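You operate a simulated robot arm through the tools that you are given. There is no shell and no other tool. Be economical: measure what you need, move in short steps, check, and stop when the job is done.

You are at the controls of a simulated robot arm. One attempt, no reset.

TASK
Take the yellow pad off the chair and set the chair back to LAZE.
Fine: pad onto the garden table; free the grey lever for the back and lock it again after. Pinch nothing. Set down upright: yellow pad. Where these are worked on the way, their far stop is far enough and under half their travel is too little: grey lever.
Where things are to end (x, y in the base frame): yellow pad within 0.2 m of [0.21, 0.64].

The check looks at the end state, three seconds after you hand in, the way a careful person would. Anything else that was tipped, shoved, dropped, spilled or broken makes it a failure.

THE ROBOT
A 6-joint arm with a two-finger parallel gripper on a trunk, on a base that drives. Base frame: it is fixed to the floor where the robot stands at the start and does not move with it; the origin is under the middle of the robot, x ahead of it, y to its left, z up. Units: m, degrees, N and s.
Its first joint turns from -166.0 to 166.0 degrees. Places, roughly: black slide catch [0.3, 0.1, 0.4]; chair back [0.6, -0.3, 0.8]; cream cap [0.3, 0.1, 0.7]; garden table [0.8, 0.8, 0.7]; grey lever [0.3, -0.2, 0.6]; grey slide catch [0.3, -0.1, 0.4]. Payload 3.91 kg.
Tool frame: the origin (TCP) lies between the finger pads and is the grasp point; the fingertips stand 0.03 m ahead of it; z points along the fingers, y is the line along which they close. Largest opening 0.11 m; finger width 0.02, thickness 0.01; the body of the gripper, 0.048 by 0.112 m, starts 0.055 m behind the TCP.
Orientation is told as [roll, pitch, yaw] about the base's x, y, z axes, in that order, counted from this pose: with the fingers straight down and closing along the base's y, the tool's x points along the base's -x, its y along +y and its z along -z.

THE INTERFACE
- The arm moves only by the tool nudge_tool. Its argument "motion" is one flat list of numbers, 7 for each row, row after row: the shift along the tool's x, y, z in m, then the turn, a rotation vector about the tool's x, y, z in degrees, then the gripper command, from -1 (fully open) to 1 (shut), values between in proportion. In form: [tx, ty, tz, ax, ay, az, claw, tx, ty, tz, ax, ay, az, claw, ...]. A call has 1 to 20 rows; each row shifts and turns the commanded pose from where the row before left it, along the tool's axes as they then stand. Each row takes 0.2 s and may step no farther than 0.05 m and 8.6 degrees from the row before; otherwise, or with a gripper value out of range, the whole call is refused. Where a pose cannot be reached the arm comes as near as it can. A force on the tool above 60 N (or 10 N above the force at the start of the call, whichever is more), or a blocked arm, ends the call early, and 0.2 s more pass. Each finger travels about 0.045 m/s and halts on what it meets, pressing with about 28 N; the grip force reading is that of the motor and also rises with nothing between the fingers. The clock runs only during rows and for 0.2 s after the last one: add rows that do not move to give the fingers time. It gives the time, the measured TCP pose, the force on the tool (base axes), the opening and the grip force at its end, in the units of the frame above (readings bear some noise), with the torque about the TCP (base axes, N m) and any sound that the robot's microphone picked up.
- Cameras (640 x 400 px; columns grow to the right, rows downward): "scene" is now at [0.018, 0.1629, 1.5787]; the picture's right is [0.08, -1.00, 0.00], its down [-0.75, -0.06, -0.66] and it looks along [0.65, 0.05, -0.75] (base axes); focal length 224 px, centre (320, 200). "wrist" rides on the gripper at [0.077, 0.007, -0.114] in the tool frame; the picture's right is [-0.09, 1.00, 0.00], its down [-0.80, -0.07, -0.59] and it looks along [-0.59, -0.05, 0.80] (tool axes); focal length 270 px, centre (320, 200). There is no depth. A picture from a camera that has moved, and an enlarged one, comes with that camera's place and axes in the base frame and with its lens. The place of the scene camera against the robot may be out by one fixed shift of up to 0.025 m in any direction.
- capture(camera): a new picture of that camera. It takes no simulated time.
- move_column(by): slides the trunk up (or, below 0, down) by that many m; the arm and the scene camera ride with it, the base frame stays. It gives what a move gives, with no picture.
- base_move(legs): drives the robot by 1 to 6 legs, each [ahead, turn to the left] in m and degrees, along the robot's own axes; the way and the turn of a leg run together, so that a leg with both is an arc; at most 1.5 m and 180 degrees a leg. The arm and the cameras ride along, it lands a little off, and it stops where it bumps. It gives what a move gives.
- head_to(pan, tilt): turns the head with the scene camera to pan (to the left, within 155 degrees either way) and tilt (down, from -29 to 69), counted from straight ahead of the robot. It gives what a move gives.
- inspect(camera, box): a new picture of the part [left, top, right, bottom] of that camera's present view, enlarged. It takes no simulated time.
- sign_off(): hands the job in; it is judged then, once.

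Work in short steps. Places have to be worked out from the pictures, the camera data and where the tool is seen: move nearer, look again, correct. Check each grasp and each placing, and mend what went wrong. You have 120 turns and 98 pictures in all, those below and enlarged ones among them. Open the gripper and draw the arm clear of the work before you hand the job in, unless the task says otherwise; then end with one line.

The tools are called after ">>>" as a command line: name --argument value ..., lists and objects as JSON in quotes. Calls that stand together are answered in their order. nudge_tool: Moves the arm, as the interface text tells. Its arguments: {"type":"object","properties":{"motion":{"type":"array"}},"required":["motion"]} The other tools are called the same way: move_column (by) slides the trunk up or down; base_move (legs) drives the base; head_to (pan, tilt) turns the head that bears the scene camera; capture (camera) takes a picture; inspect (camera, box) takes an enlarged picture of a part of a camera's view; sign_off () hands the job in.

At the start:

```text
t: 0.0
ee_pos: [0.4221, -0.079, 1.336]
ee_rot: [0.1, 0.0, 0.8]
wrist_force: [0.5, 0.0, 0.5]
ft_torque: [0.02, 0.0, -0.02]
grip_width: 0.1101
finger_force: 0.0
trunk travel left (down, up): [-0.55, 0.06]
robot x, y, heading: [0.0003, 0.0004, 0.1]
head pan, tilt: [4.7, 49.0]
```

scene: 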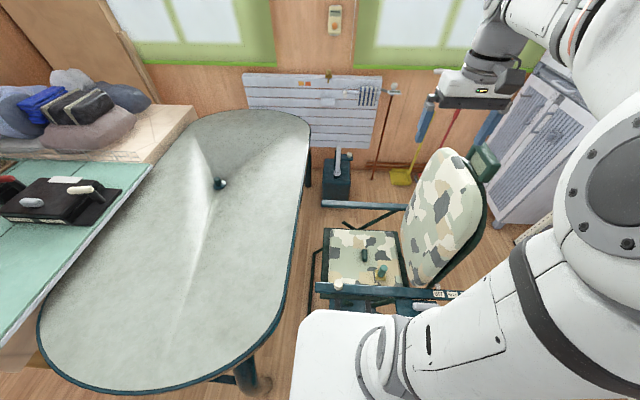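
wrist: 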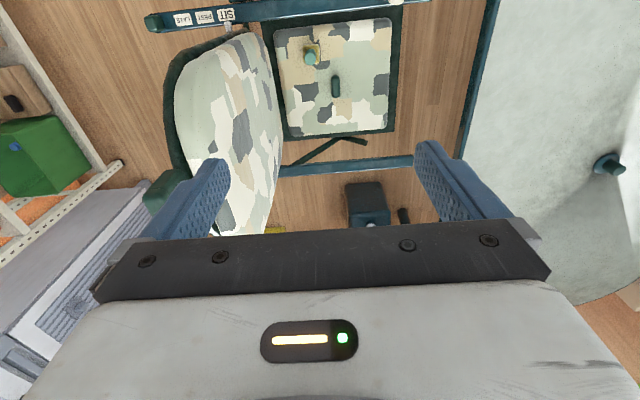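

I see the chair with the camouflage seat, an arm rail with labels, and small objects on the seat; I enlarge both views.

>>> inspect --camera "scene" --box '[290, 130, 500, 330]'

>>> inspect --camera "wrist" --box '[140, 0, 460, 200]'

```text
2.00 times, centred on (395, 230) of scene
camera zoom: at [0.018, 0.1629, 1.5787], right [0.08, -1.0, 0.0], down [-0.75, -0.06, -0.66], along [0.65, 0.05, -0.75], focal length 448 px, centre (170, 140)
```

zoom: 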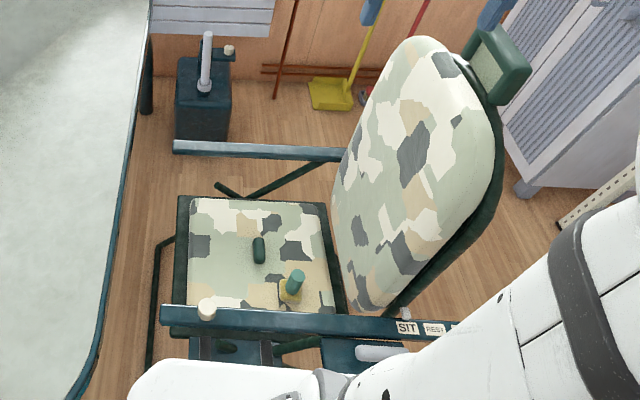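

```text
2.00 times, centred on (300, 100) of wrist
camera zoom: at [0.3454, -0.0726, 1.4497], right [0.08, 1.0, 0.0], down [0.8, -0.06, 0.59], along [0.59, -0.05, -0.8], focal length 541 px, centre (360, 400)
```

zoom: 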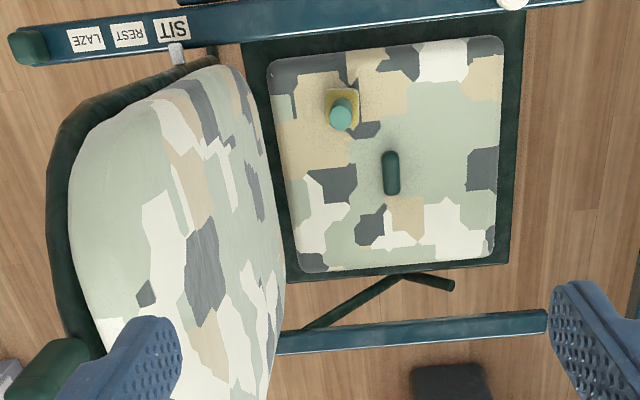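

The pad is a small yellow block with a teal peg near (0.49,-0.12,0.48); the grey lever is below the near armrest, at about (0.32,-0.25,0.6). I lower the trunk partway for closer pictures.

>>> move_column --by -0.25

>>> capture --camera "wrist"

>>> capture --camera "scene"

```text
t: 2.6
ee_pos: [0.4228, -0.078, 1.0861]
ee_rot: [0.0, 0.0, 0.6]
wrist_force: [0.0, -0.9, 0.5]
ft_torque: [0.02, 0.01, 0.03]
grip_width: 0.1102
finger_force: 0.0
trunk travel left (down, up): [-0.3, 0.31]
robot x, y, heading: [0.0009, -0.0031, -0.1]
head pan, tilt: [4.7, 49.0]
```

```text
93 pictures are left
camera wrist: at [0.3453, -0.0726, 1.1997], right [0.08, 1.0, 0.0], down [0.8, -0.06, 0.59], along [0.59, -0.05, -0.8], focal length 270 px, centre (320, 200)
```

wrist: 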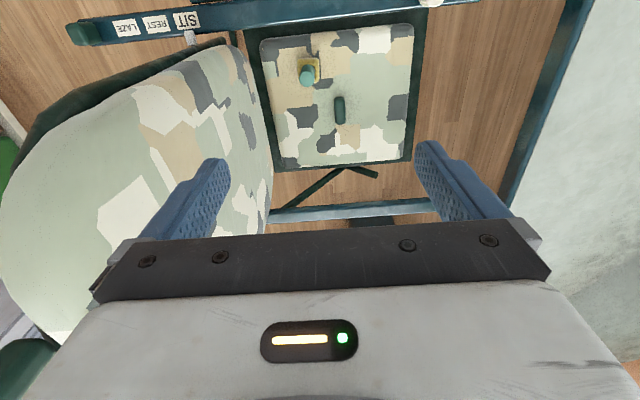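

```text
92 pictures are left
camera scene: at [0.018, 0.1629, 1.3287], right [0.08, -1.0, 0.0], down [-0.75, -0.06, -0.66], along [0.65, 0.05, -0.75], focal length 224 px, centre (320, 200)
```

scene: 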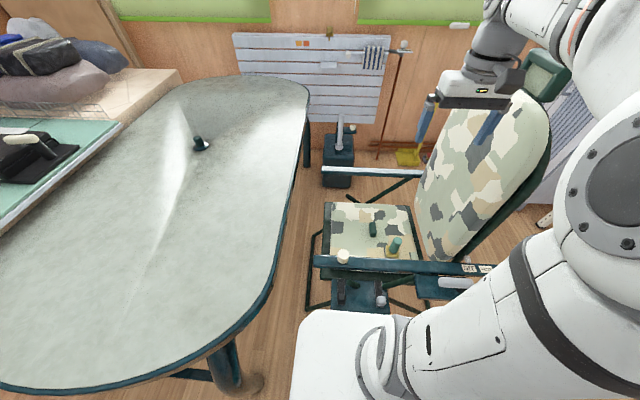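

Pad ≈ (0.473,-0.114). I turn the tool 90° so that it closes along x and the camera lies on the free +y side, shifting above the pad.

>>> nudge_tool --motion '[-0.025, -0.018, 0.02, 0, 0, 0, -1, -0.025, -0.018, 0.02, 0, 0, 0, -1, 0, 0, 0, 0, 0, 8.2, -1, 0, 0, 0, 0, 0, 8.2, -1, 0, 0, 0, 0, 0, 8.2, -1, 0, 0, 0, 0, 0, 8.2, -1, 0, 0, 0, 0, 0, 8.2, -1, 0, 0, 0, 0, 0, 8.2, -1, 0, 0, 0, 0, 0, 8.2, -1, 0, 0, 0, 0, 0, 8.2, -1, 0, 0, 0, 0, 0, 8.2, -1, 0, 0, 0, 0, 0, 8.2, -1, 0, 0, 0, 0, 0, 8.2, -1]'

>>> capture --camera "wrist"

>>> capture --camera "scene"

```text
t: 5.4
ee_pos: [0.4723, -0.1129, 1.0453]
ee_rot: [0.0, -0.1, -89.8]
wrist_force: [-0.4, 1.4, -0.8]
ft_torque: [-0.01, -0.03, 0.0]
grip_width: 0.11
finger_force: 0.2
trunk travel left (down, up): [-0.3, 0.31]
robot x, y, heading: [0.0015, -0.0005, 0.1]
head pan, tilt: [4.7, 49.0]
```

```text
91 pictures are left
camera wrist: at [0.4789, -0.0372, 1.1593], right [1.0, -0.08, 0.0], down [-0.07, -0.8, 0.59], along [-0.05, -0.59, -0.8], focal length 270 px, centre (320, 200)
```

wrist: 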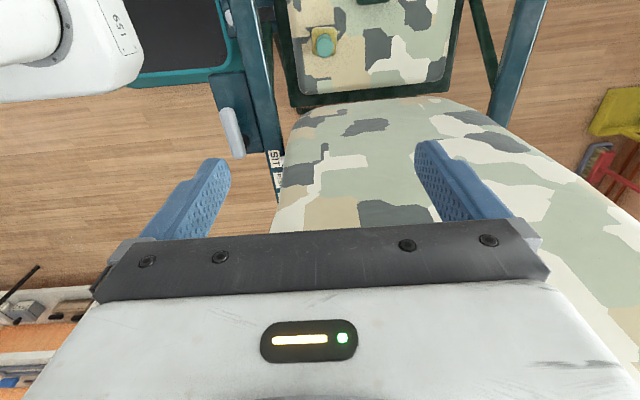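

```text
90 pictures are left
camera scene: at [0.018, 0.1629, 1.3286], right [0.08, -1.0, 0.0], down [-0.75, -0.06, -0.66], along [0.65, 0.05, -0.75], focal length 224 px, centre (320, 200)
```

scene: 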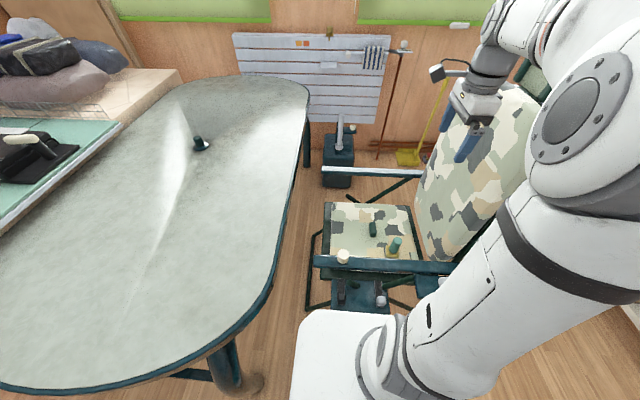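

Pad refined to ≈(0.484,-0.110). I descend with the arm to z≈0.72, shifting 1 cm in x.

>>> nudge_tool --motion '[0.002, 0.01, 0.04, 0, 0, 0, -1, 0, 0, 0.04, 0, 0, 0, -1, 0, 0, 0.04, 0, 0, 0, -1, 0, 0, 0.04, 0, 0, 0, -1, 0, 0, 0.04, 0, 0, 0, -1, 0, 0, 0.04, 0, 0, 0, -1, 0, 0, 0.04, 0, 0, 0, -1, 0, 0, 0.04, 0, 0, 0, -1]'

>>> capture --camera "wrist"

>>> capture --camera "scene"

```text
t: 7.2
ee_pos: [0.4827, -0.1108, 0.7249]
ee_rot: [0.0, 0.0, -89.6]
wrist_force: [-0.2, 0.5, 0.5]
ft_torque: [-0.02, -0.02, 0.0]
grip_width: 0.1097
finger_force: 0.0
trunk travel left (down, up): [-0.3, 0.31]
robot x, y, heading: [0.0031, 0.0018, -0.1]
head pan, tilt: [4.7, 49.0]
```

```text
89 pictures are left
camera wrist: at [0.4884, -0.034, 0.8393], right [1.0, -0.08, 0.0], down [-0.06, -0.8, 0.59], along [-0.05, -0.59, -0.8], focal length 270 px, centre (320, 200)
```

wrist: 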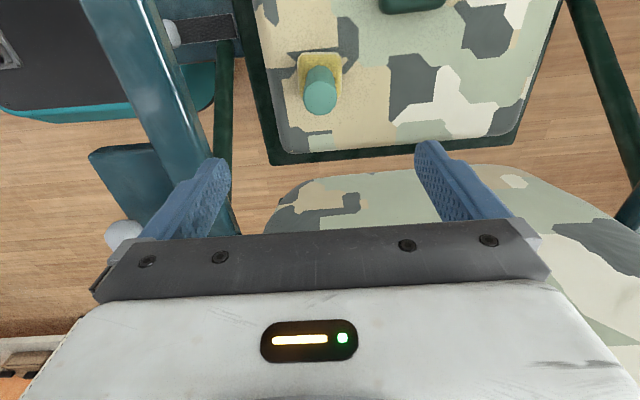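

```text
88 pictures are left
camera scene: at [0.0181, 0.1629, 1.3287], right [0.08, -1.0, 0.0], down [-0.75, -0.06, -0.66], along [0.65, 0.05, -0.75], focal length 224 px, centre (320, 200)
```

scene: 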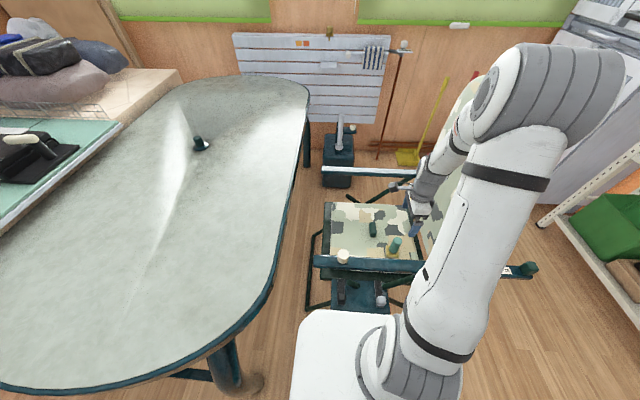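

Peg axis ≈(0.481,-0.107), top z≈0.56, 3 cm thick. I lower onto it to TCP z≈0.535, without closing yet.

>>> nudge_tool --motion '[0.002, -0.001, 0.04, 0, 0, 0, -1, 0.001, 0, 0.04, 0, 0, 0, -1, 0, 0, 0.03, 0, 0, 0, -1, 0, 0, 0.03, 0, 0, 0, -1, 0, 0, 0.02, 0, 0, 0, -1, 0, 0, 0.02, 0, 0, 0, -1]'

>>> capture --camera "wrist"

>>> inspect --camera "scene" --box '[300, 160, 460, 320]'

```text
t: 8.6
ee_pos: [0.4819, -0.1085, 0.5473]
ee_rot: [-0.1, 0.1, -89.5]
wrist_force: [0.5, -0.1, -0.3]
ft_torque: [0.0, 0.0, 0.0]
grip_width: 0.1098
finger_force: 0.0
trunk travel left (down, up): [-0.3, 0.31]
robot x, y, heading: [-0.0001, -0.0007, 0.1]
head pan, tilt: [4.7, 49.0]
```

```text
87 pictures are left
camera wrist: at [0.4883, -0.0315, 0.6605], right [1.0, -0.08, 0.0], down [-0.06, -0.8, 0.59], along [-0.05, -0.59, -0.8], focal length 270 px, centre (320, 200)
```

wrist: 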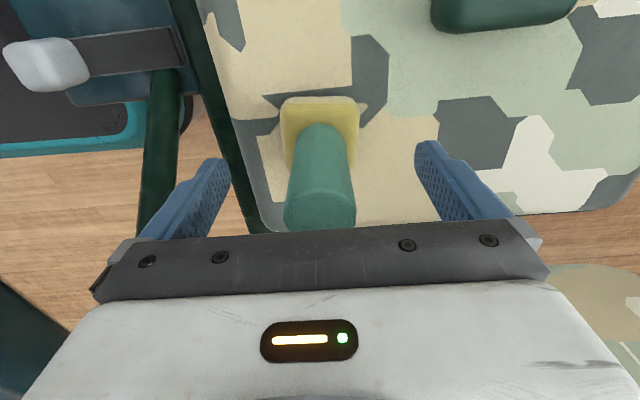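

```text
2.50 times, centred on (380, 240) of scene
camera zoom: at [0.0181, 0.1629, 1.3287], right [0.08, -1.0, 0.0], down [-0.75, -0.06, -0.66], along [0.65, 0.05, -0.75], focal length 560 px, centre (170, 100)
```

zoom: 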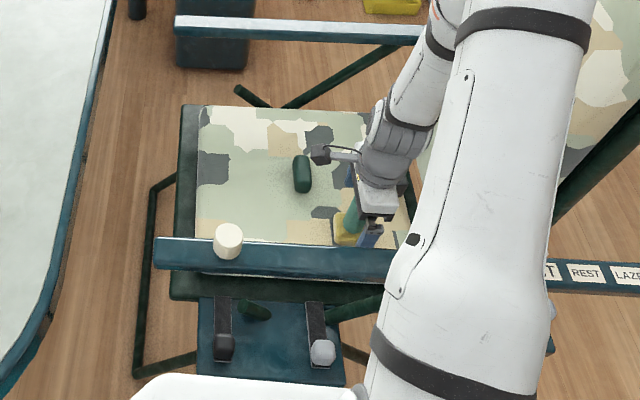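

The peg stands between the fingers with the tips just above the yellow block; I close.

>>> nudge_tool --motion '[0, 0, 0.005, 0, 0, 0, 1, 0, 0, 0, 0, 0, 0, 1, 0, 0, 0, 0, 0, 0, 1, 0, 0, 0, 0, 0, 0, 1, 0, 0, 0, 0, 0, 0, 1, 0, 0, 0, 0, 0, 0, 1, 0, 0, 0, 0, 0, 0, 1, 0, 0, 0, 0, 0, 0, 1]'

>>> capture --camera "wrist"

```text
t: 10.4
ee_pos: [0.482, -0.1078, 0.5409]
ee_rot: [0.0, 0.0, -89.5]
wrist_force: [-0.7, 0.6, -0.4]
ft_torque: [-0.05, -0.01, 0.02]
grip_width: 0.033
finger_force: 27.6
trunk travel left (down, up): [-0.3, 0.31]
robot x, y, heading: [-0.0022, -0.0007, -0.1]
head pan, tilt: [4.7, 49.0]
```

```text
85 pictures are left
camera wrist: at [0.4882, -0.0314, 0.6554], right [1.0, -0.08, 0.0], down [-0.06, -0.8, 0.59], along [-0.05, -0.59, -0.8], focal length 270 px, centre (320, 200)
```

wrist: 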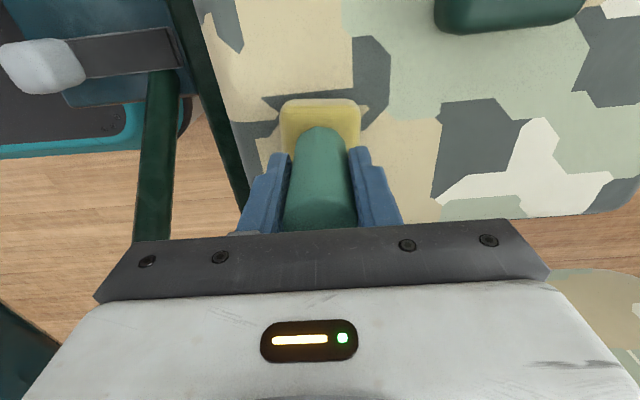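

Gripped at 33 mm; I lift 6 cm and check it comes along freely.

>>> nudge_tool --motion '[0, 0, -0.01, 0, 0, 0, 1, 0, 0, -0.02, 0, 0, 0, 1, 0, 0, -0.03, 0, 0, 0, 1, 0, 0, 0, 0, 0, 0, 1]'

>>> capture --camera "wrist"

>>> inspect --camera "scene" --box '[300, 160, 460, 320]'

```text
t: 11.4
ee_pos: [0.4829, -0.1062, 0.6013]
ee_rot: [0.1, 0.1, -89.5]
wrist_force: [0.5, -0.3, -0.9]
ft_torque: [0.02, 0.0, -0.03]
grip_width: 0.0328
finger_force: 27.8
trunk travel left (down, up): [-0.3, 0.31]
robot x, y, heading: [0.0001, -0.0011, -0.2]
head pan, tilt: [4.7, 49.0]
```

```text
84 pictures are left
camera wrist: at [0.4891, -0.0298, 0.7162], right [1.0, -0.08, 0.0], down [-0.06, -0.8, 0.59], along [-0.05, -0.59, -0.8], focal length 270 px, centre (320, 200)
```

wrist: 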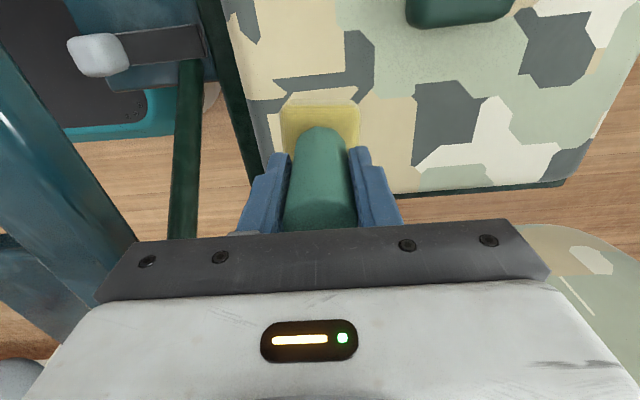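

```text
2.50 times, centred on (380, 240) of scene
camera zoom: at [0.0179, 0.1629, 1.3286], right [0.08, -1.0, 0.0], down [-0.75, -0.06, -0.66], along [0.65, 0.05, -0.75], focal length 560 px, centre (170, 100)
```

zoom: 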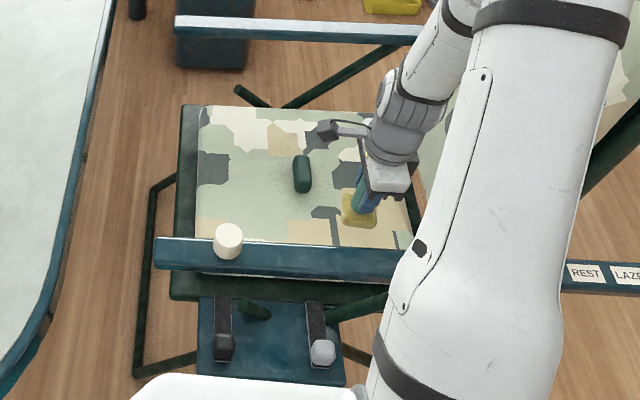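

The pad is held and free. I raise to z≈1.0 and turn the tool back.

>>> nudge_tool --motion '[0, 0, -0.05, 0, 0, 0, 1, 0, 0, -0.05, 0, 0, 0, 1, 0, 0, -0.05, 0, 0, 0, 1, 0, 0, -0.05, 0, 0, 0, 1, 0, 0, -0.05, 0, 0, 0, 1, 0, 0, -0.05, 0, 0, 0, 1, 0, 0, -0.05, 0, 0, 0, 1, 0, 0, -0.04, 0, 0, 0, 1, 0, 0, 0, 0, 0, -8, 1, 0, 0, 0, 0, 0, -8, 1, 0, 0, 0, 0, 0, -8, 1, 0, 0, 0, 0, 0, -8, 1, 0, 0, 0, 0, 0, -8, 1, 0, 0, 0, 0, 0, -8, 1, 0, 0, 0, 0, 0, -8, 1, 0, 0, 0, 0, 0, -8, 1, 0, 0, 0, 0, 0, -8, 1, 0, 0, 0, 0, 0, -8, 1, 0, 0, 0, 0, 0, -8, 1]'

>>> head_to --pan 50 --tilt 45

>>> capture --camera "scene"

```text
t: 15.4
ee_pos: [0.4814, -0.1084, 0.9907]
ee_rot: [-0.1, 0.1, -1.4]
wrist_force: [0.1, -0.5, -1.0]
ft_torque: [0.0, 0.03, -0.01]
grip_width: 0.033
finger_force: 28.0
trunk travel left (down, up): [-0.3, 0.31]
robot x, y, heading: [-0.0022, 0.0008, -0.0]
head pan, tilt: [4.7, 49.0]
```

```text
t: 16.5
ee_pos: [0.481, -0.1073, 0.9895]
ee_rot: [0.0, 0.0, -1.7]
wrist_force: [0.1, 1.0, -0.4]
ft_torque: [0.01, 0.01, 0.03]
grip_width: 0.0327
finger_force: 28.1
trunk travel left (down, up): [-0.3, 0.31]
robot x, y, heading: [-0.0009, 0.0058, -0.0]
head pan, tilt: [50.0, 45.0]
```

```text
82 pictures are left
camera scene: at [-0.0072, 0.2187, 1.3342], right [0.76, -0.64, 0.0], down [-0.46, -0.54, -0.71], along [0.46, 0.54, -0.71], focal length 224 px, centre (320, 200)
```

scene: 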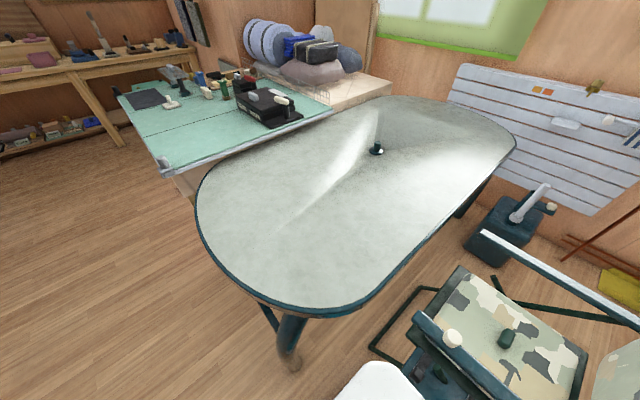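

The table is clear around the target (pixel ~(290,235)). I carry the pad over at z≈0.99.

>>> nudge_tool --motion '[0.016, 0.0435, 0, 0, 0, 0, 1, 0.016, 0.0435, 0, 0, 0, 0, 1, 0.016, 0.0435, 0, 0, 0, 0, 1, 0.016, 0.0435, 0, 0, 0, 0, 1, 0.016, 0.0435, 0, 0, 0, 0, 1, 0.016, 0.0435, 0, 0, 0, 0, 1, 0.016, 0.0435, 0, 0, 0, 0, 1, 0.016, 0.0435, 0, 0, 0, 0, 1, 0.016, 0.0435, 0, 0, 0, 0, 1, 0.016, 0.0435, 0, 0, 0, 0, 1, 0.016, 0.0435, 0, 0, 0, 0, 1, 0.016, 0.0435, 0, 0, 0, 0, 1, 0.016, 0.0435, 0, 0, 0, 0, 1, 0.016, 0.0435, 0, 0, 0, 0, 1, 0.016, 0.0435, 0, 0, 0, 0, 1, 0.016, 0.0435, 0, 0, 0, 0, 1]'

>>> capture --camera "scene"

>>> capture --camera "wrist"

```text
t: 19.9
ee_pos: [0.2424, 0.5946, 0.9922]
ee_rot: [0.0, -0.1, -1.5]
wrist_force: [-0.7, 0.3, -1.0]
ft_torque: [0.03, 0.03, 0.0]
grip_width: 0.0329
finger_force: 28.2
trunk travel left (down, up): [-0.3, 0.31]
robot x, y, heading: [0.0012, -0.0013, -0.3]
head pan, tilt: [50.0, 45.0]
```

```text
81 pictures are left
camera scene: at [-0.0072, 0.219, 1.3341], right [0.77, -0.64, 0.0], down [-0.46, -0.54, -0.71], along [0.46, 0.54, -0.71], focal length 224 px, centre (320, 200)
```

scene: 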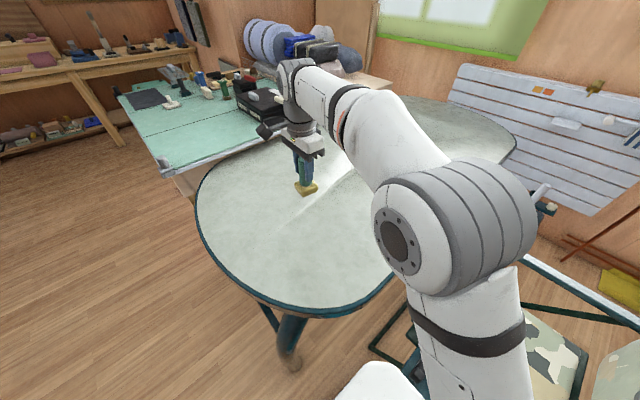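

```text
80 pictures are left
camera wrist: at [0.1666, 0.6025, 1.1057], right [0.11, 0.99, 0.0], down [0.8, -0.09, 0.59], along [0.59, -0.07, -0.8], focal length 270 px, centre (320, 200)
```

wrist: 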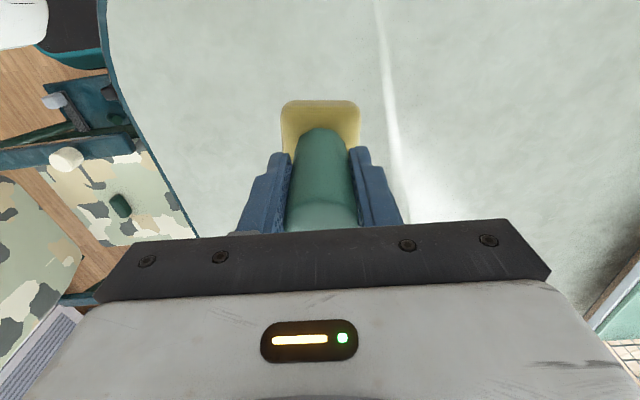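

Over the target region; I lower to z≈0.84 and look.

>>> nudge_tool --motion '[0.01, 0, 0.04, 0, 0, 0, 1, 0, 0, 0.04, 0, 0, 0, 1, 0, 0, 0.04, 0, 0, 0, 1, 0, 0, 0.03, 0, 0, 0, 1, 0, 0, 0, 0, 0, 0, 1]'

>>> inspect --camera "scene" --box '[220, 120, 380, 280]'

```text
t: 21.1
ee_pos: [0.2332, 0.5956, 0.8417]
ee_rot: [-0.1, -0.1, -1.6]
wrist_force: [-0.3, 0.2, -0.1]
ft_torque: [0.0, 0.02, -0.01]
grip_width: 0.0331
finger_force: 28.1
trunk travel left (down, up): [-0.3, 0.31]
robot x, y, heading: [0.0023, -0.0009, 0.1]
head pan, tilt: [50.0, 45.0]
```

```text
2.50 times, centred on (300, 200) of scene
camera zoom: at [-0.0073, 0.2191, 1.3341], right [0.77, -0.64, 0.0], down [-0.46, -0.54, -0.71], along [0.46, 0.54, -0.71], focal length 560 px, centre (370, 200)
```

zoom: 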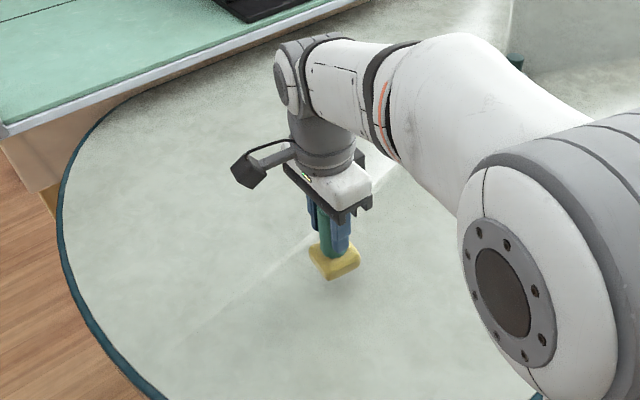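

Still a little above the table. I go down in small steps, watching the force.

>>> nudge_tool --motion '[0, 0, 0.015, 0, 0, 0, 1, 0, 0, 0.015, 0, 0, 0, 1, 0, 0, 0.01, 0, 0, 0, 1, 0, 0, 0.005, 0, 0, 0, 1, 0, 0, 0.005, 0, 0, 0, 1, 0, 0, 0, 0, 0, 0, 1]'

>>> inspect --camera "scene" --box '[260, 160, 340, 240]'

```text
t: 22.5
ee_pos: [0.2326, 0.596, 0.7942]
ee_rot: [0.4, -0.1, -1.6]
wrist_force: [1.9, 7.7, 40.1]
ft_torque: [-0.61, -0.17, 0.15]
grip_width: 0.0333
finger_force: 28.5
trunk travel left (down, up): [-0.3, 0.31]
robot x, y, heading: [0.0007, 0.0004, 0.0]
head pan, tilt: [50.0, 45.0]
```

```text
5.00 times, centred on (300, 200) of scene
camera zoom: at [-0.0086, 0.2163, 1.3348], right [0.77, -0.64, 0.0], down [-0.45, -0.54, -0.71], along [0.46, 0.54, -0.71], focal length 1120 px, centre (420, 200)
```

zoom: 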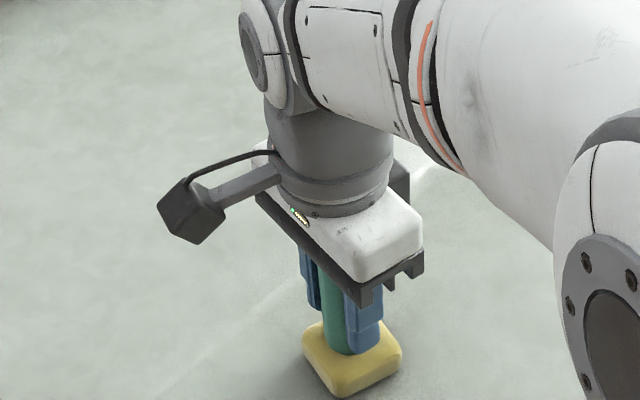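

Contact with 40 N at TCP z≈0.794. I ease up 2 mm, then open.

>>> nudge_tool --motion '[0, 0, -0.002, 0, 0, 0, 1, 0, 0, 0, 0, 0, 0, 1]'

```text
t: 23.1
ee_pos: [0.2342, 0.5948, 0.7936]
ee_rot: [0.3, -0.1, -1.5]
wrist_force: [3.4, 8.5, 28.2]
ft_torque: [-0.2, -0.27, 0.17]
grip_width: 0.0329
finger_force: 28.2
trunk travel left (down, up): [-0.3, 0.31]
robot x, y, heading: [0.0031, 0.001, 0.1]
head pan, tilt: [50.0, 45.0]
```

>>> nudge_tool --motion '[0, 0, -0.003, 0, 0, 0, 1, 0, 0, 0, 0, 0, 0, 1, 0, 0, 0, 0, 0, 0, 0.4, 0, 0, 0, 0, 0, 0, 0, 0, 0, 0, 0, 0, 0, -0.4, 0, 0, 0, 0, 0, 0, -1, 0, 0, 0, 0, 0, 0, -1, 0, 0, 0, 0, 0, 0, -1, 0, 0, 0, 0, 0, 0, -1]'

>>> capture --camera "wrist"

```text
t: 25.1
ee_pos: [0.2337, 0.5949, 0.7951]
ee_rot: [0.0, 0.1, -1.5]
wrist_force: [-1.1, 0.4, 0.8]
ft_torque: [0.02, -0.03, 0.0]
grip_width: 0.1099
finger_force: 0.1
trunk travel left (down, up): [-0.3, 0.31]
robot x, y, heading: [-0.0046, -0.0011, 0.2]
head pan, tilt: [50.0, 45.0]
```

```text
77 pictures are left
camera wrist: at [0.1572, 0.6032, 0.9098], right [0.11, 0.99, 0.0], down [0.8, -0.09, 0.59], along [0.59, -0.07, -0.8], focal length 270 px, centre (320, 200)
```

wrist: 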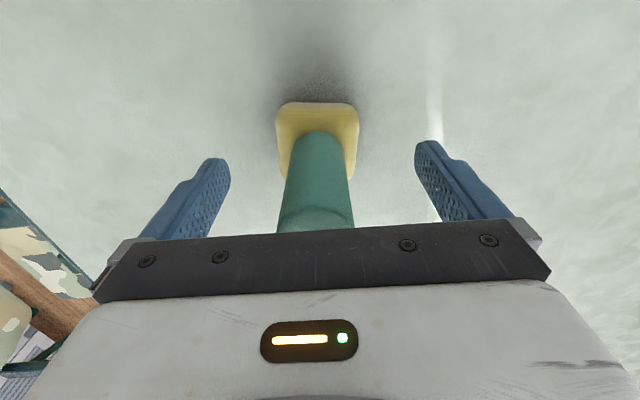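

Released upright. I raise straight up, then swing back toward the chair.

>>> nudge_tool --motion '[0, 0, -0.04, 0, 0, 0, -1, 0, 0, -0.04, 0, 0, 0, -1, 0, 0, -0.05, 0, 0, 0, -1, 0, 0, -0.05, 0, 0, 0, -1, 0, 0, -0.05, 0, 0, 0, -1]'

>>> inspect --camera "scene" --box '[220, 120, 380, 280]'

>>> nudge_tool --motion '[-0.016, -0.0435, 0, 0, 0, 0, -1, -0.016, -0.0435, 0, 0, 0, 0, -1, -0.016, -0.0435, 0, 0, 0, 0, -1, -0.016, -0.0435, 0, 0, 0, 0, -1, -0.016, -0.0435, 0, 0, 0, 0, -1, -0.016, -0.0435, 0, 0, 0, 0, -1, -0.016, -0.0435, 0, 0, 0, 0, -1, -0.016, -0.0435, 0, 0, 0, 0, -1, -0.01, -0.0435, 0, 0, 0, 0, -1, -0.01, -0.0435, 0, 0, 0, 0, -1]'

>>> head_to --pan -20 --tilt 60

>>> capture --camera "scene"

```text
t: 26.3
ee_pos: [0.2329, 0.5965, 1.026]
ee_rot: [-0.1, 0.0, -1.5]
wrist_force: [-0.4, 0.6, -0.4]
ft_torque: [0.02, -0.01, -0.02]
grip_width: 0.1099
finger_force: 0.1
trunk travel left (down, up): [-0.3, 0.31]
robot x, y, heading: [-0.0026, -0.0005, -0.1]
head pan, tilt: [50.0, 45.0]
```

```text
2.50 times, centred on (300, 200) of scene
camera zoom: at [-0.0073, 0.219, 1.3341], right [0.77, -0.64, 0.0], down [-0.46, -0.54, -0.71], along [0.46, 0.54, -0.71], focal length 560 px, centre (370, 200)
```

zoom: 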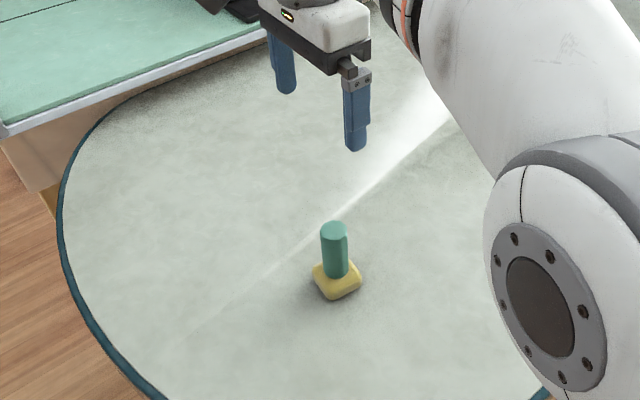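

```text
t: 28.5
ee_pos: [0.3705, 0.1571, 1.0235]
ee_rot: [0.0, 0.0, -1.5]
wrist_force: [0.3, -0.3, 0.0]
ft_torque: [-0.01, -0.01, 0.0]
grip_width: 0.1102
finger_force: 0.2
trunk travel left (down, up): [-0.3, 0.31]
robot x, y, heading: [0.0011, 0.0044, 0.0]
head pan, tilt: [50.0, 45.0]
```

```text
t: 29.9
ee_pos: [0.3698, 0.1572, 1.0245]
ee_rot: [0.0, 0.1, -1.6]
wrist_force: [-0.3, 0.6, -0.3]
ft_torque: [-0.02, 0.0, -0.01]
grip_width: 0.1099
finger_force: 0.0
trunk travel left (down, up): [-0.3, 0.31]
robot x, y, heading: [-0.0029, -0.0012, 0.1]
head pan, tilt: [-20.0, 60.0]
```

```text
75 pictures are left
camera scene: at [0.0029, 0.1337, 1.3147], right [-0.34, -0.94, 0.0], down [-0.81, 0.3, -0.5], along [0.47, -0.17, -0.87], focal length 224 px, centre (320, 200)
```

scene: 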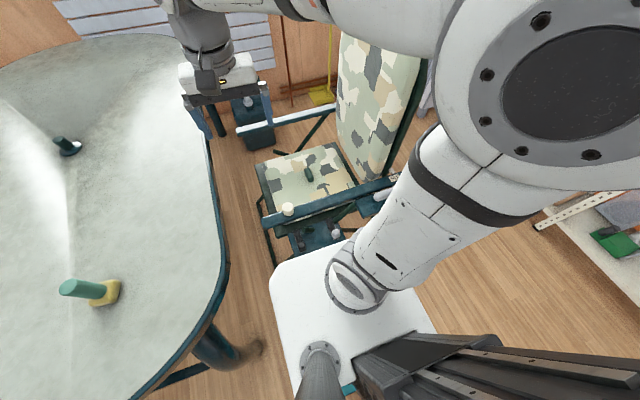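

The pad stands well. Now I bring the wrist camera over the near side of the armrest to see the lever.

>>> nudge_tool --motion '[0.014, -0.041, 0.005, 0, 0, 0, -1, 0.014, -0.041, 0.005, 0, 0, 0, -1, 0.014, -0.041, 0.005, 0, 0, 0, -1, 0.014, -0.041, 0.005, 0, 0, 0, -1, 0.014, -0.041, 0.005, 0, 0, 0, -1, 0.014, -0.041, 0.005, 0, 0, 0, -1, 0.014, -0.041, 0.005, 0, 0, 0, -1, 0.014, -0.041, 0.005, 0, 0, 0, -1, 0.014, -0.041, 0.005, 0, 0, 0, -1, 0.014, -0.041, 0.005, 0, 0, 0, -1]'

>>> capture --camera "wrist"

>>> capture --camera "scene"

```text
t: 32.1
ee_pos: [0.2186, -0.2507, 0.9754]
ee_rot: [0.0, 0.1, -1.5]
wrist_force: [0.2, 0.0, -0.7]
ft_torque: [0.0, -0.01, -0.01]
grip_width: 0.1101
finger_force: 0.0
trunk travel left (down, up): [-0.3, 0.31]
robot x, y, heading: [-0.0032, 0.0003, -0.2]
head pan, tilt: [-20.0, 60.0]
```

```text
74 pictures are left
camera wrist: at [0.1417, -0.2423, 1.0892], right [0.11, 0.99, 0.0], down [0.8, -0.09, 0.59], along [0.59, -0.07, -0.8], focal length 270 px, centre (320, 200)
```

wrist: 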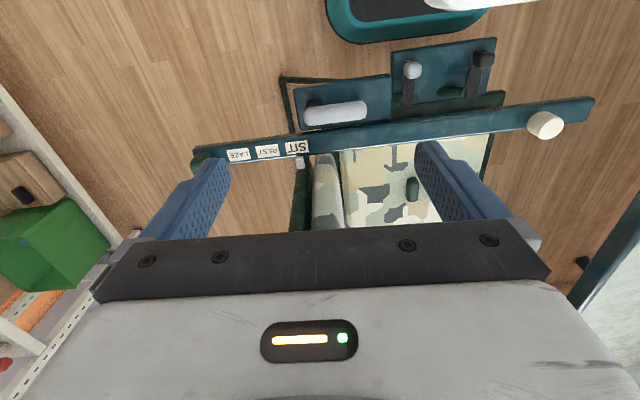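

```text
73 pictures are left
camera scene: at [0.0028, 0.1338, 1.3147], right [-0.34, -0.94, 0.0], down [-0.81, 0.3, -0.5], along [0.47, -0.17, -0.87], focal length 224 px, centre (320, 200)
```

scene: 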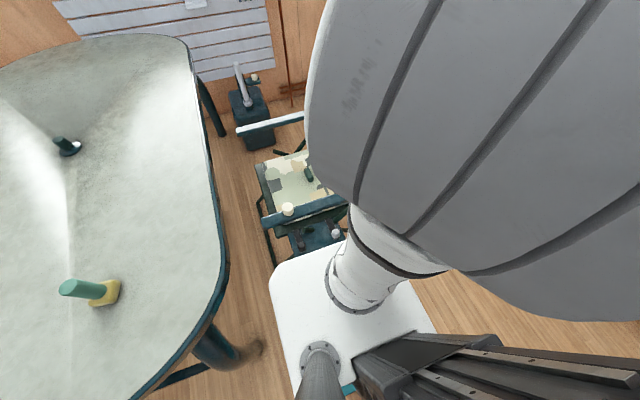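

>>> inspect --camera "wrist" --box '[180, 20, 340, 120]'

>>> inspect --camera "wrist" --box '[240, 30, 440, 180]'

```text
4.00 times, centred on (260, 70) of wrist
camera zoom: at [0.1417, -0.2423, 1.0892], right [0.11, 0.99, 0.0], down [0.8, -0.09, 0.59], along [0.59, -0.07, -0.8], focal length 1081 px, centre (560, 720)
```

zoom: 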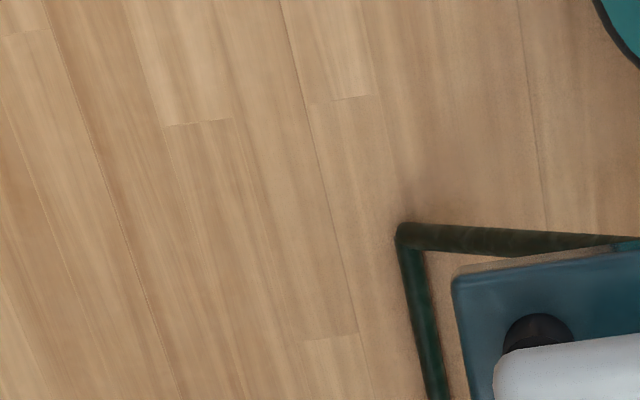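

```text
2.67 times, centred on (340, 105) of wrist
camera zoom: at [0.1417, -0.2423, 1.0892], right [0.11, 0.99, 0.0], down [0.8, -0.09, 0.59], along [0.59, -0.07, -0.8], focal length 721 px, centre (267, 453)
```

zoom: 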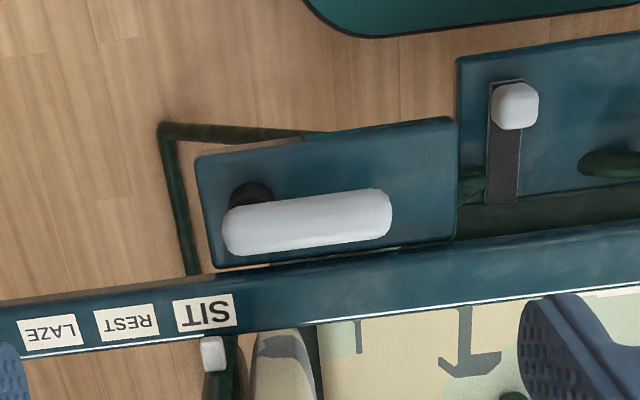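

The lever is a light bar ≈ from (0.29,-0.275) to (0.29,-0.19), z≈0.66, with a dark pivot disc under its -y end. I go lower and back for a closer, more sideways view.

>>> nudge_tool --motion '[0.02, 0, 0.04, 0, 0, 0, -1, 0.02, 0, 0.04, 0, 0, 0, -1, 0, 0, 0.04, 0, 0, 0, -1, 0, 0, 0.03, 0, 0, 0, -1]'

>>> capture --camera "wrist"

```text
t: 33.1
ee_pos: [0.179, -0.2489, 0.8244]
ee_rot: [0.0, 0.0, -1.5]
wrist_force: [-0.3, 0.4, -0.3]
ft_torque: [0.01, 0.03, 0.01]
grip_width: 0.1099
finger_force: 0.1
trunk travel left (down, up): [-0.3, 0.31]
robot x, y, heading: [0.0007, 0.0013, -0.2]
head pan, tilt: [-20.0, 60.0]
```

```text
70 pictures are left
camera wrist: at [0.1025, -0.2407, 0.9389], right [0.11, 0.99, 0.0], down [0.8, -0.09, 0.59], along [0.59, -0.07, -0.8], focal length 270 px, centre (320, 200)
```

wrist: 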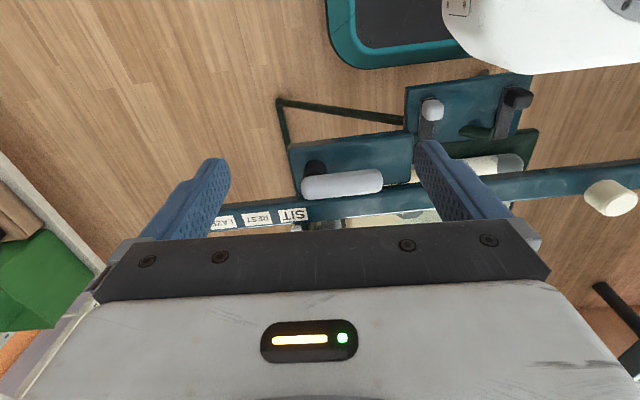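

>>> inspect --camera "wrist" --box '[260, 90, 420, 230]'

```text
2.86 times, centred on (340, 160) of wrist
camera zoom: at [0.1025, -0.2407, 0.9389], right [0.11, 0.99, 0.0], down [0.8, -0.09, 0.59], along [0.59, -0.07, -0.8], focal length 772 px, centre (263, 314)
```

zoom: 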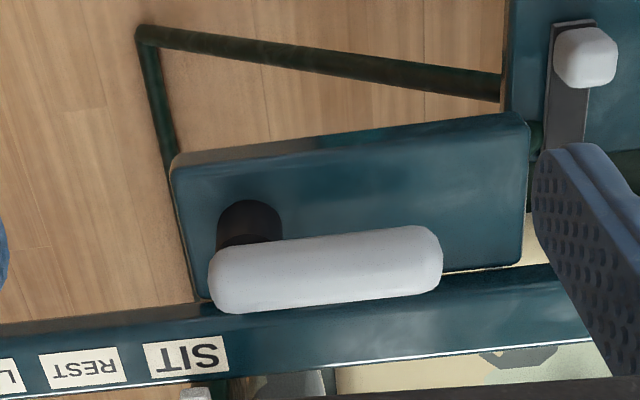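

The bar sits atop a vertical post at ≈(0.297,-0.271); bar z≈0.655, free end at y≈-0.19. It swings horizontally; I rotate the tool to straddle the free end and move above it.

>>> nudge_tool --motion '[0, 0, 0, 0, 0, 8.05, -1, 0, 0, 0, 0, 0, 8.05, -1, 0, 0, 0, 0, 0, 8.05, -1, 0, 0, 0, 0, 0, 8.05, -1, 0, 0, 0, 0, 0, 8.05, -1, 0, 0, 0, 0, 0, 8.05, -1, 0, 0, 0, 0, 0, 8.05, -1, 0, 0, 0, 0, 0, 8.05, -1, 0, 0, 0, 0, 0, 8.05, -1, 0, 0, 0, 0, 0, 8.05, -1, 0, 0, 0, 0, 0, 8.05, -1, 0.025, 0.04, 0, 0, 0, 0, -1, 0.02, 0.04, 0, 0, 0, 0, -0.3, 0, 0.031, 0, 0, 0, 0, -0.3, 0, 0, 0, 0, 0, 0, -0.3]'

>>> capture --camera "wrist"

>>> capture --camera "scene"

```text
t: 36.3
ee_pos: [0.2919, -0.2036, 0.826]
ee_rot: [0.1, 0.0, -90.2]
wrist_force: [0.8, 0.0, 0.6]
ft_torque: [-0.05, -0.01, -0.01]
grip_width: 0.0718
finger_force: 0.1
trunk travel left (down, up): [-0.3, 0.31]
robot x, y, heading: [-0.0035, -0.0004, -0.2]
head pan, tilt: [-20.0, 60.0]
```

```text
68 pictures are left
camera wrist: at [0.2994, -0.1265, 0.9392], right [1.0, -0.09, 0.0], down [-0.07, -0.8, 0.59], along [-0.05, -0.59, -0.8], focal length 270 px, centre (320, 200)
```

wrist: 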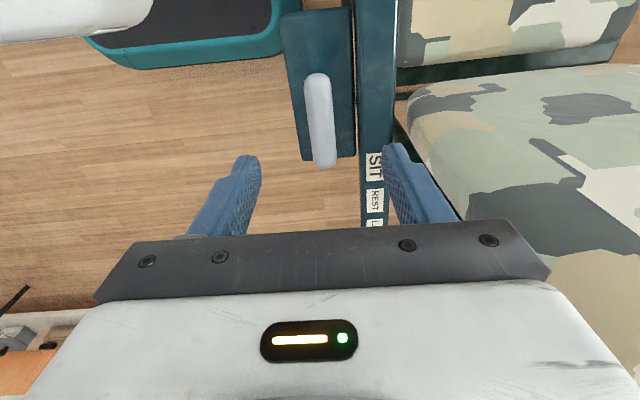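

```text
67 pictures are left
camera scene: at [0.0031, 0.1335, 1.3147], right [-0.34, -0.94, 0.0], down [-0.81, 0.3, -0.5], along [0.47, -0.17, -0.87], focal length 224 px, centre (320, 200)
```

scene: 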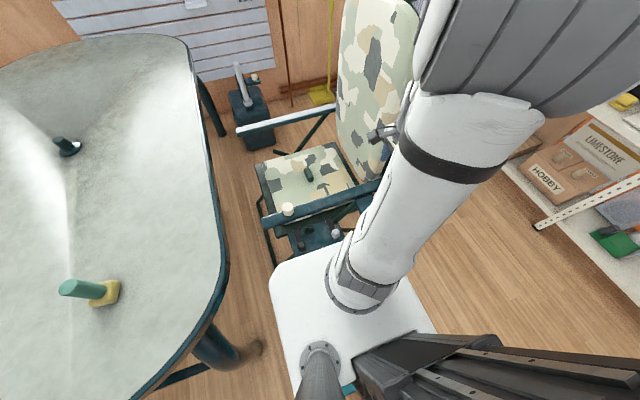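

Bar confirmed at x≈0.292, y −0.285…−0.185. I narrow the fingers and lower to straddle the free end at z≈0.667.

>>> nudge_tool --motion '[0, 0, 0.03, 0, 0, 0, 0.15, 0, 0, 0.04, 0, 0, 0, 0.15, 0, 0, 0.04, 0, 0, 0, 0.15, 0, 0, 0.03, 0, 0, 0, 0.15, 0, 0, 0.019, 0, 0, 0, 0.15, 0, 0, 0, 0, 0, 0, 0.15]'

>>> capture --camera "wrist"

```text
t: 37.7
ee_pos: [0.2913, -0.2033, 0.6659]
ee_rot: [0.1, 0.0, -90.1]
wrist_force: [-0.5, 0.2, 0.9]
ft_torque: [-0.01, 0.02, -0.03]
grip_width: 0.0468
finger_force: 0.1
trunk travel left (down, up): [-0.3, 0.31]
robot x, y, heading: [0.0012, -0.0001, -0.4]
head pan, tilt: [-20.0, 60.0]
```

```text
66 pictures are left
camera wrist: at [0.2982, -0.1279, 0.7798], right [1.0, -0.09, 0.0], down [-0.07, -0.8, 0.59], along [-0.05, -0.59, -0.8], focal length 270 px, centre (320, 200)
```

wrist: 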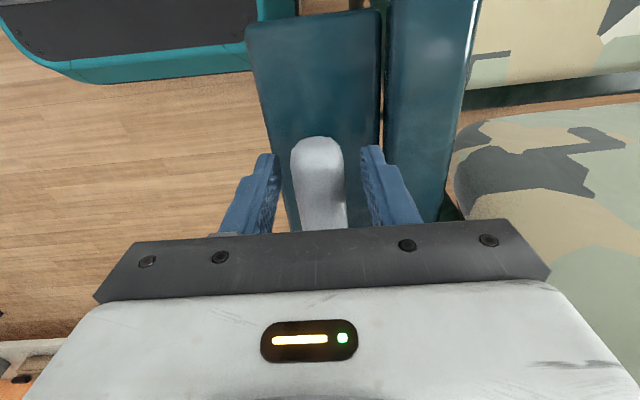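

The bar's free end is between the fingers. I test outward (−x), small steps, watching the force.

>>> nudge_tool --motion '[0, -0.01, 0, 0, 0, 0, 0.15, 0, -0.008, 0, 0, 0, 0, 0.15, 0, -0.006, 0, 0, 0, 0, 0.15, 0, 0, 0, 0, 0, 0, 0.15]'

>>> capture --camera "wrist"

```text
t: 38.7
ee_pos: [0.2704, -0.2071, 0.6668]
ee_rot: [0.0, 0.0, -90.1]
wrist_force: [3.6, 1.8, 0.1]
ft_torque: [0.03, -0.13, 0.08]
grip_width: 0.0488
finger_force: 1.5
out of reach, approached as far as the arm can: row 3
trunk travel left (down, up): [-0.3, 0.31]
robot x, y, heading: [0.0015, 0.0015, -0.1]
head pan, tilt: [-20.0, 60.0]
```

```text
65 pictures are left
camera wrist: at [0.2769, -0.1309, 0.7808], right [1.0, -0.09, 0.0], down [-0.07, -0.8, 0.59], along [-0.05, -0.59, -0.8], focal length 270 px, centre (320, 200)
```

wrist: 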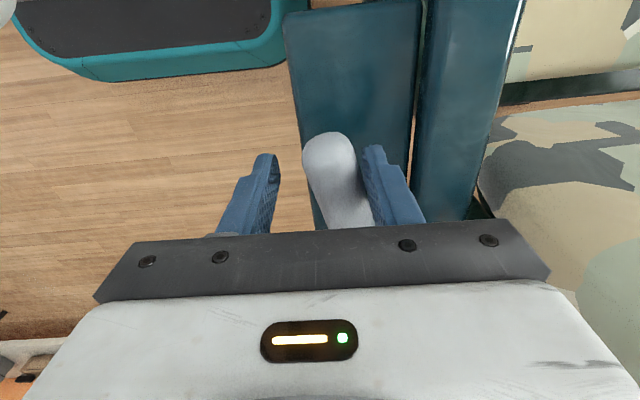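

The lever yields easily outward (3.6 N) but the arm met a reach limit; I turn the tool along with the lever, following the arc about its post.

>>> nudge_tool --motion '[0, 0, 0, 0, 0, -8, 0.15, 0, 0, 0, 0, 0, -8, 0.15, -0.0007, -0.0095, 0, 0, 0, -8, 0.15, -0.0007, -0.0095, 0, 0, 0, -8, 0.15, -0.0007, -0.0095, 0, 0, 0, -8, 0.15, 0, 0, 0, 0, 0, 0, 0.15]'

>>> capture --camera "wrist"

```text
t: 40.1
ee_pos: [0.2487, -0.2244, 0.6646]
ee_rot: [0.0, 0.1, -50.0]
wrist_force: [2.0, 2.7, 1.0]
ft_torque: [0.02, -0.02, 0.0]
grip_width: 0.0485
finger_force: 1.8
out of reach, approached as far as the arm can: row 3
trunk travel left (down, up): [-0.3, 0.31]
robot x, y, heading: [-0.0014, 0.0007, -0.1]
head pan, tilt: [-20.0, 60.0]
```

```text
64 pictures are left
camera wrist: at [0.2049, -0.1636, 0.7799], right [0.82, 0.57, 0.0], down [0.46, -0.66, 0.59], along [0.34, -0.49, -0.81], focal length 270 px, centre (320, 200)
```

wrist: 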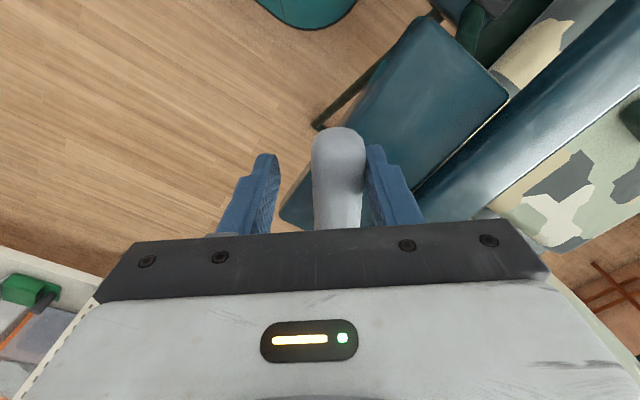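

The lever follows, at about 40°. I continue around the arc.

>>> nudge_tool --motion '[0, -0.0095, 0, 0, 0, -8, 0.15, -0.0007, -0.0095, 0, 0, 0, -8, 0.15, -0.0007, -0.0095, 0, 0, 0, -8, 0.15, -0.0007, -0.0095, 0, 0, 0, -8, 0.15, 0, 0, 0, 0, 0, 0, 0.15]'

>>> capture --camera "wrist"

```text
t: 41.3
ee_pos: [0.2278, -0.2533, 0.667]
ee_rot: [0.1, 0.2, -18.0]
wrist_force: [61.9, 56.9, -2.6]
ft_torque: [0.71, -1.09, -2.25]
grip_width: 0.0666
finger_force: 18.4
out of reach, approached as far as the arm can: row 1
trunk travel left (down, up): [-0.3, 0.31]
robot x, y, heading: [-0.002, 0.0011, -0.1]
head pan, tilt: [-20.0, 60.0]
```

```text
63 pictures are left
camera wrist: at [0.1572, -0.224, 0.7805], right [0.39, 0.92, 0.0], down [0.74, -0.32, 0.59], along [0.54, -0.23, -0.81], focal length 270 px, centre (320, 200)
```

wrist: 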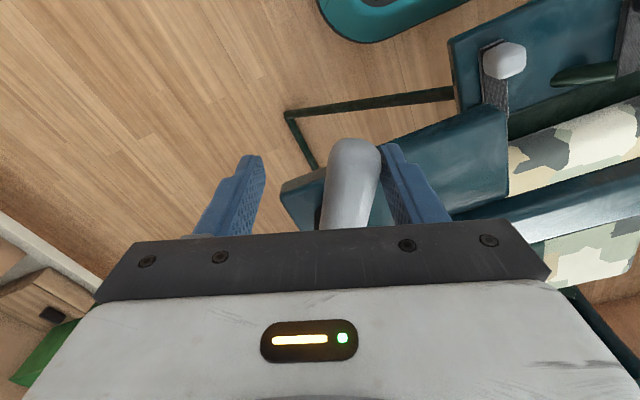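

A stop at about 60°: the far stop. I relieve the pressure and see whether the lever stays there.

>>> nudge_tool --motion '[0, 0.01, 0, 0, 0, 0, 0.15, 0, 0.01, 0, 0, 0, 0, 0.15, 0, 0.008, 0, 0, 0, 0, 0, 0, 0, 0, 0, 0, 0, -0.3, 0, 0, 0, 0, 0, 0, -0.3]'

>>> capture --camera "wrist"

```text
t: 42.5
ee_pos: [0.24, -0.2338, 0.6681]
ee_rot: [0.2, 0.1, -18.1]
wrist_force: [0.2, -0.2, -0.2]
ft_torque: [0.0, -0.01, 0.03]
grip_width: 0.0715
finger_force: 0.0
out of reach, approached as far as the arm can: row 3
trunk travel left (down, up): [-0.3, 0.31]
robot x, y, heading: [-0.0043, 0.0021, -0.1]
head pan, tilt: [-20.0, 60.0]
```

```text
62 pictures are left
camera wrist: at [0.1692, -0.2038, 0.7819], right [0.39, 0.92, 0.0], down [0.74, -0.32, 0.59], along [0.55, -0.23, -0.81], focal length 270 px, centre (320, 200)
```

wrist: 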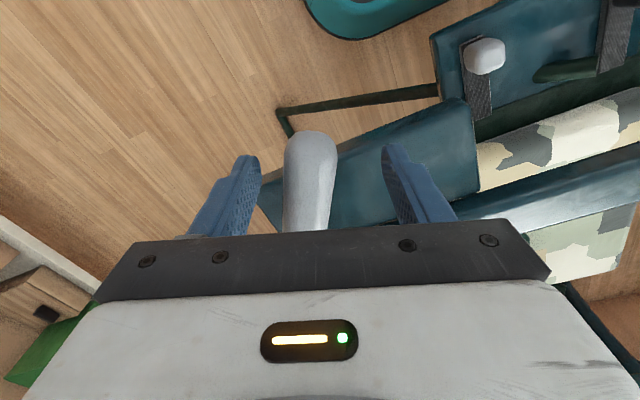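

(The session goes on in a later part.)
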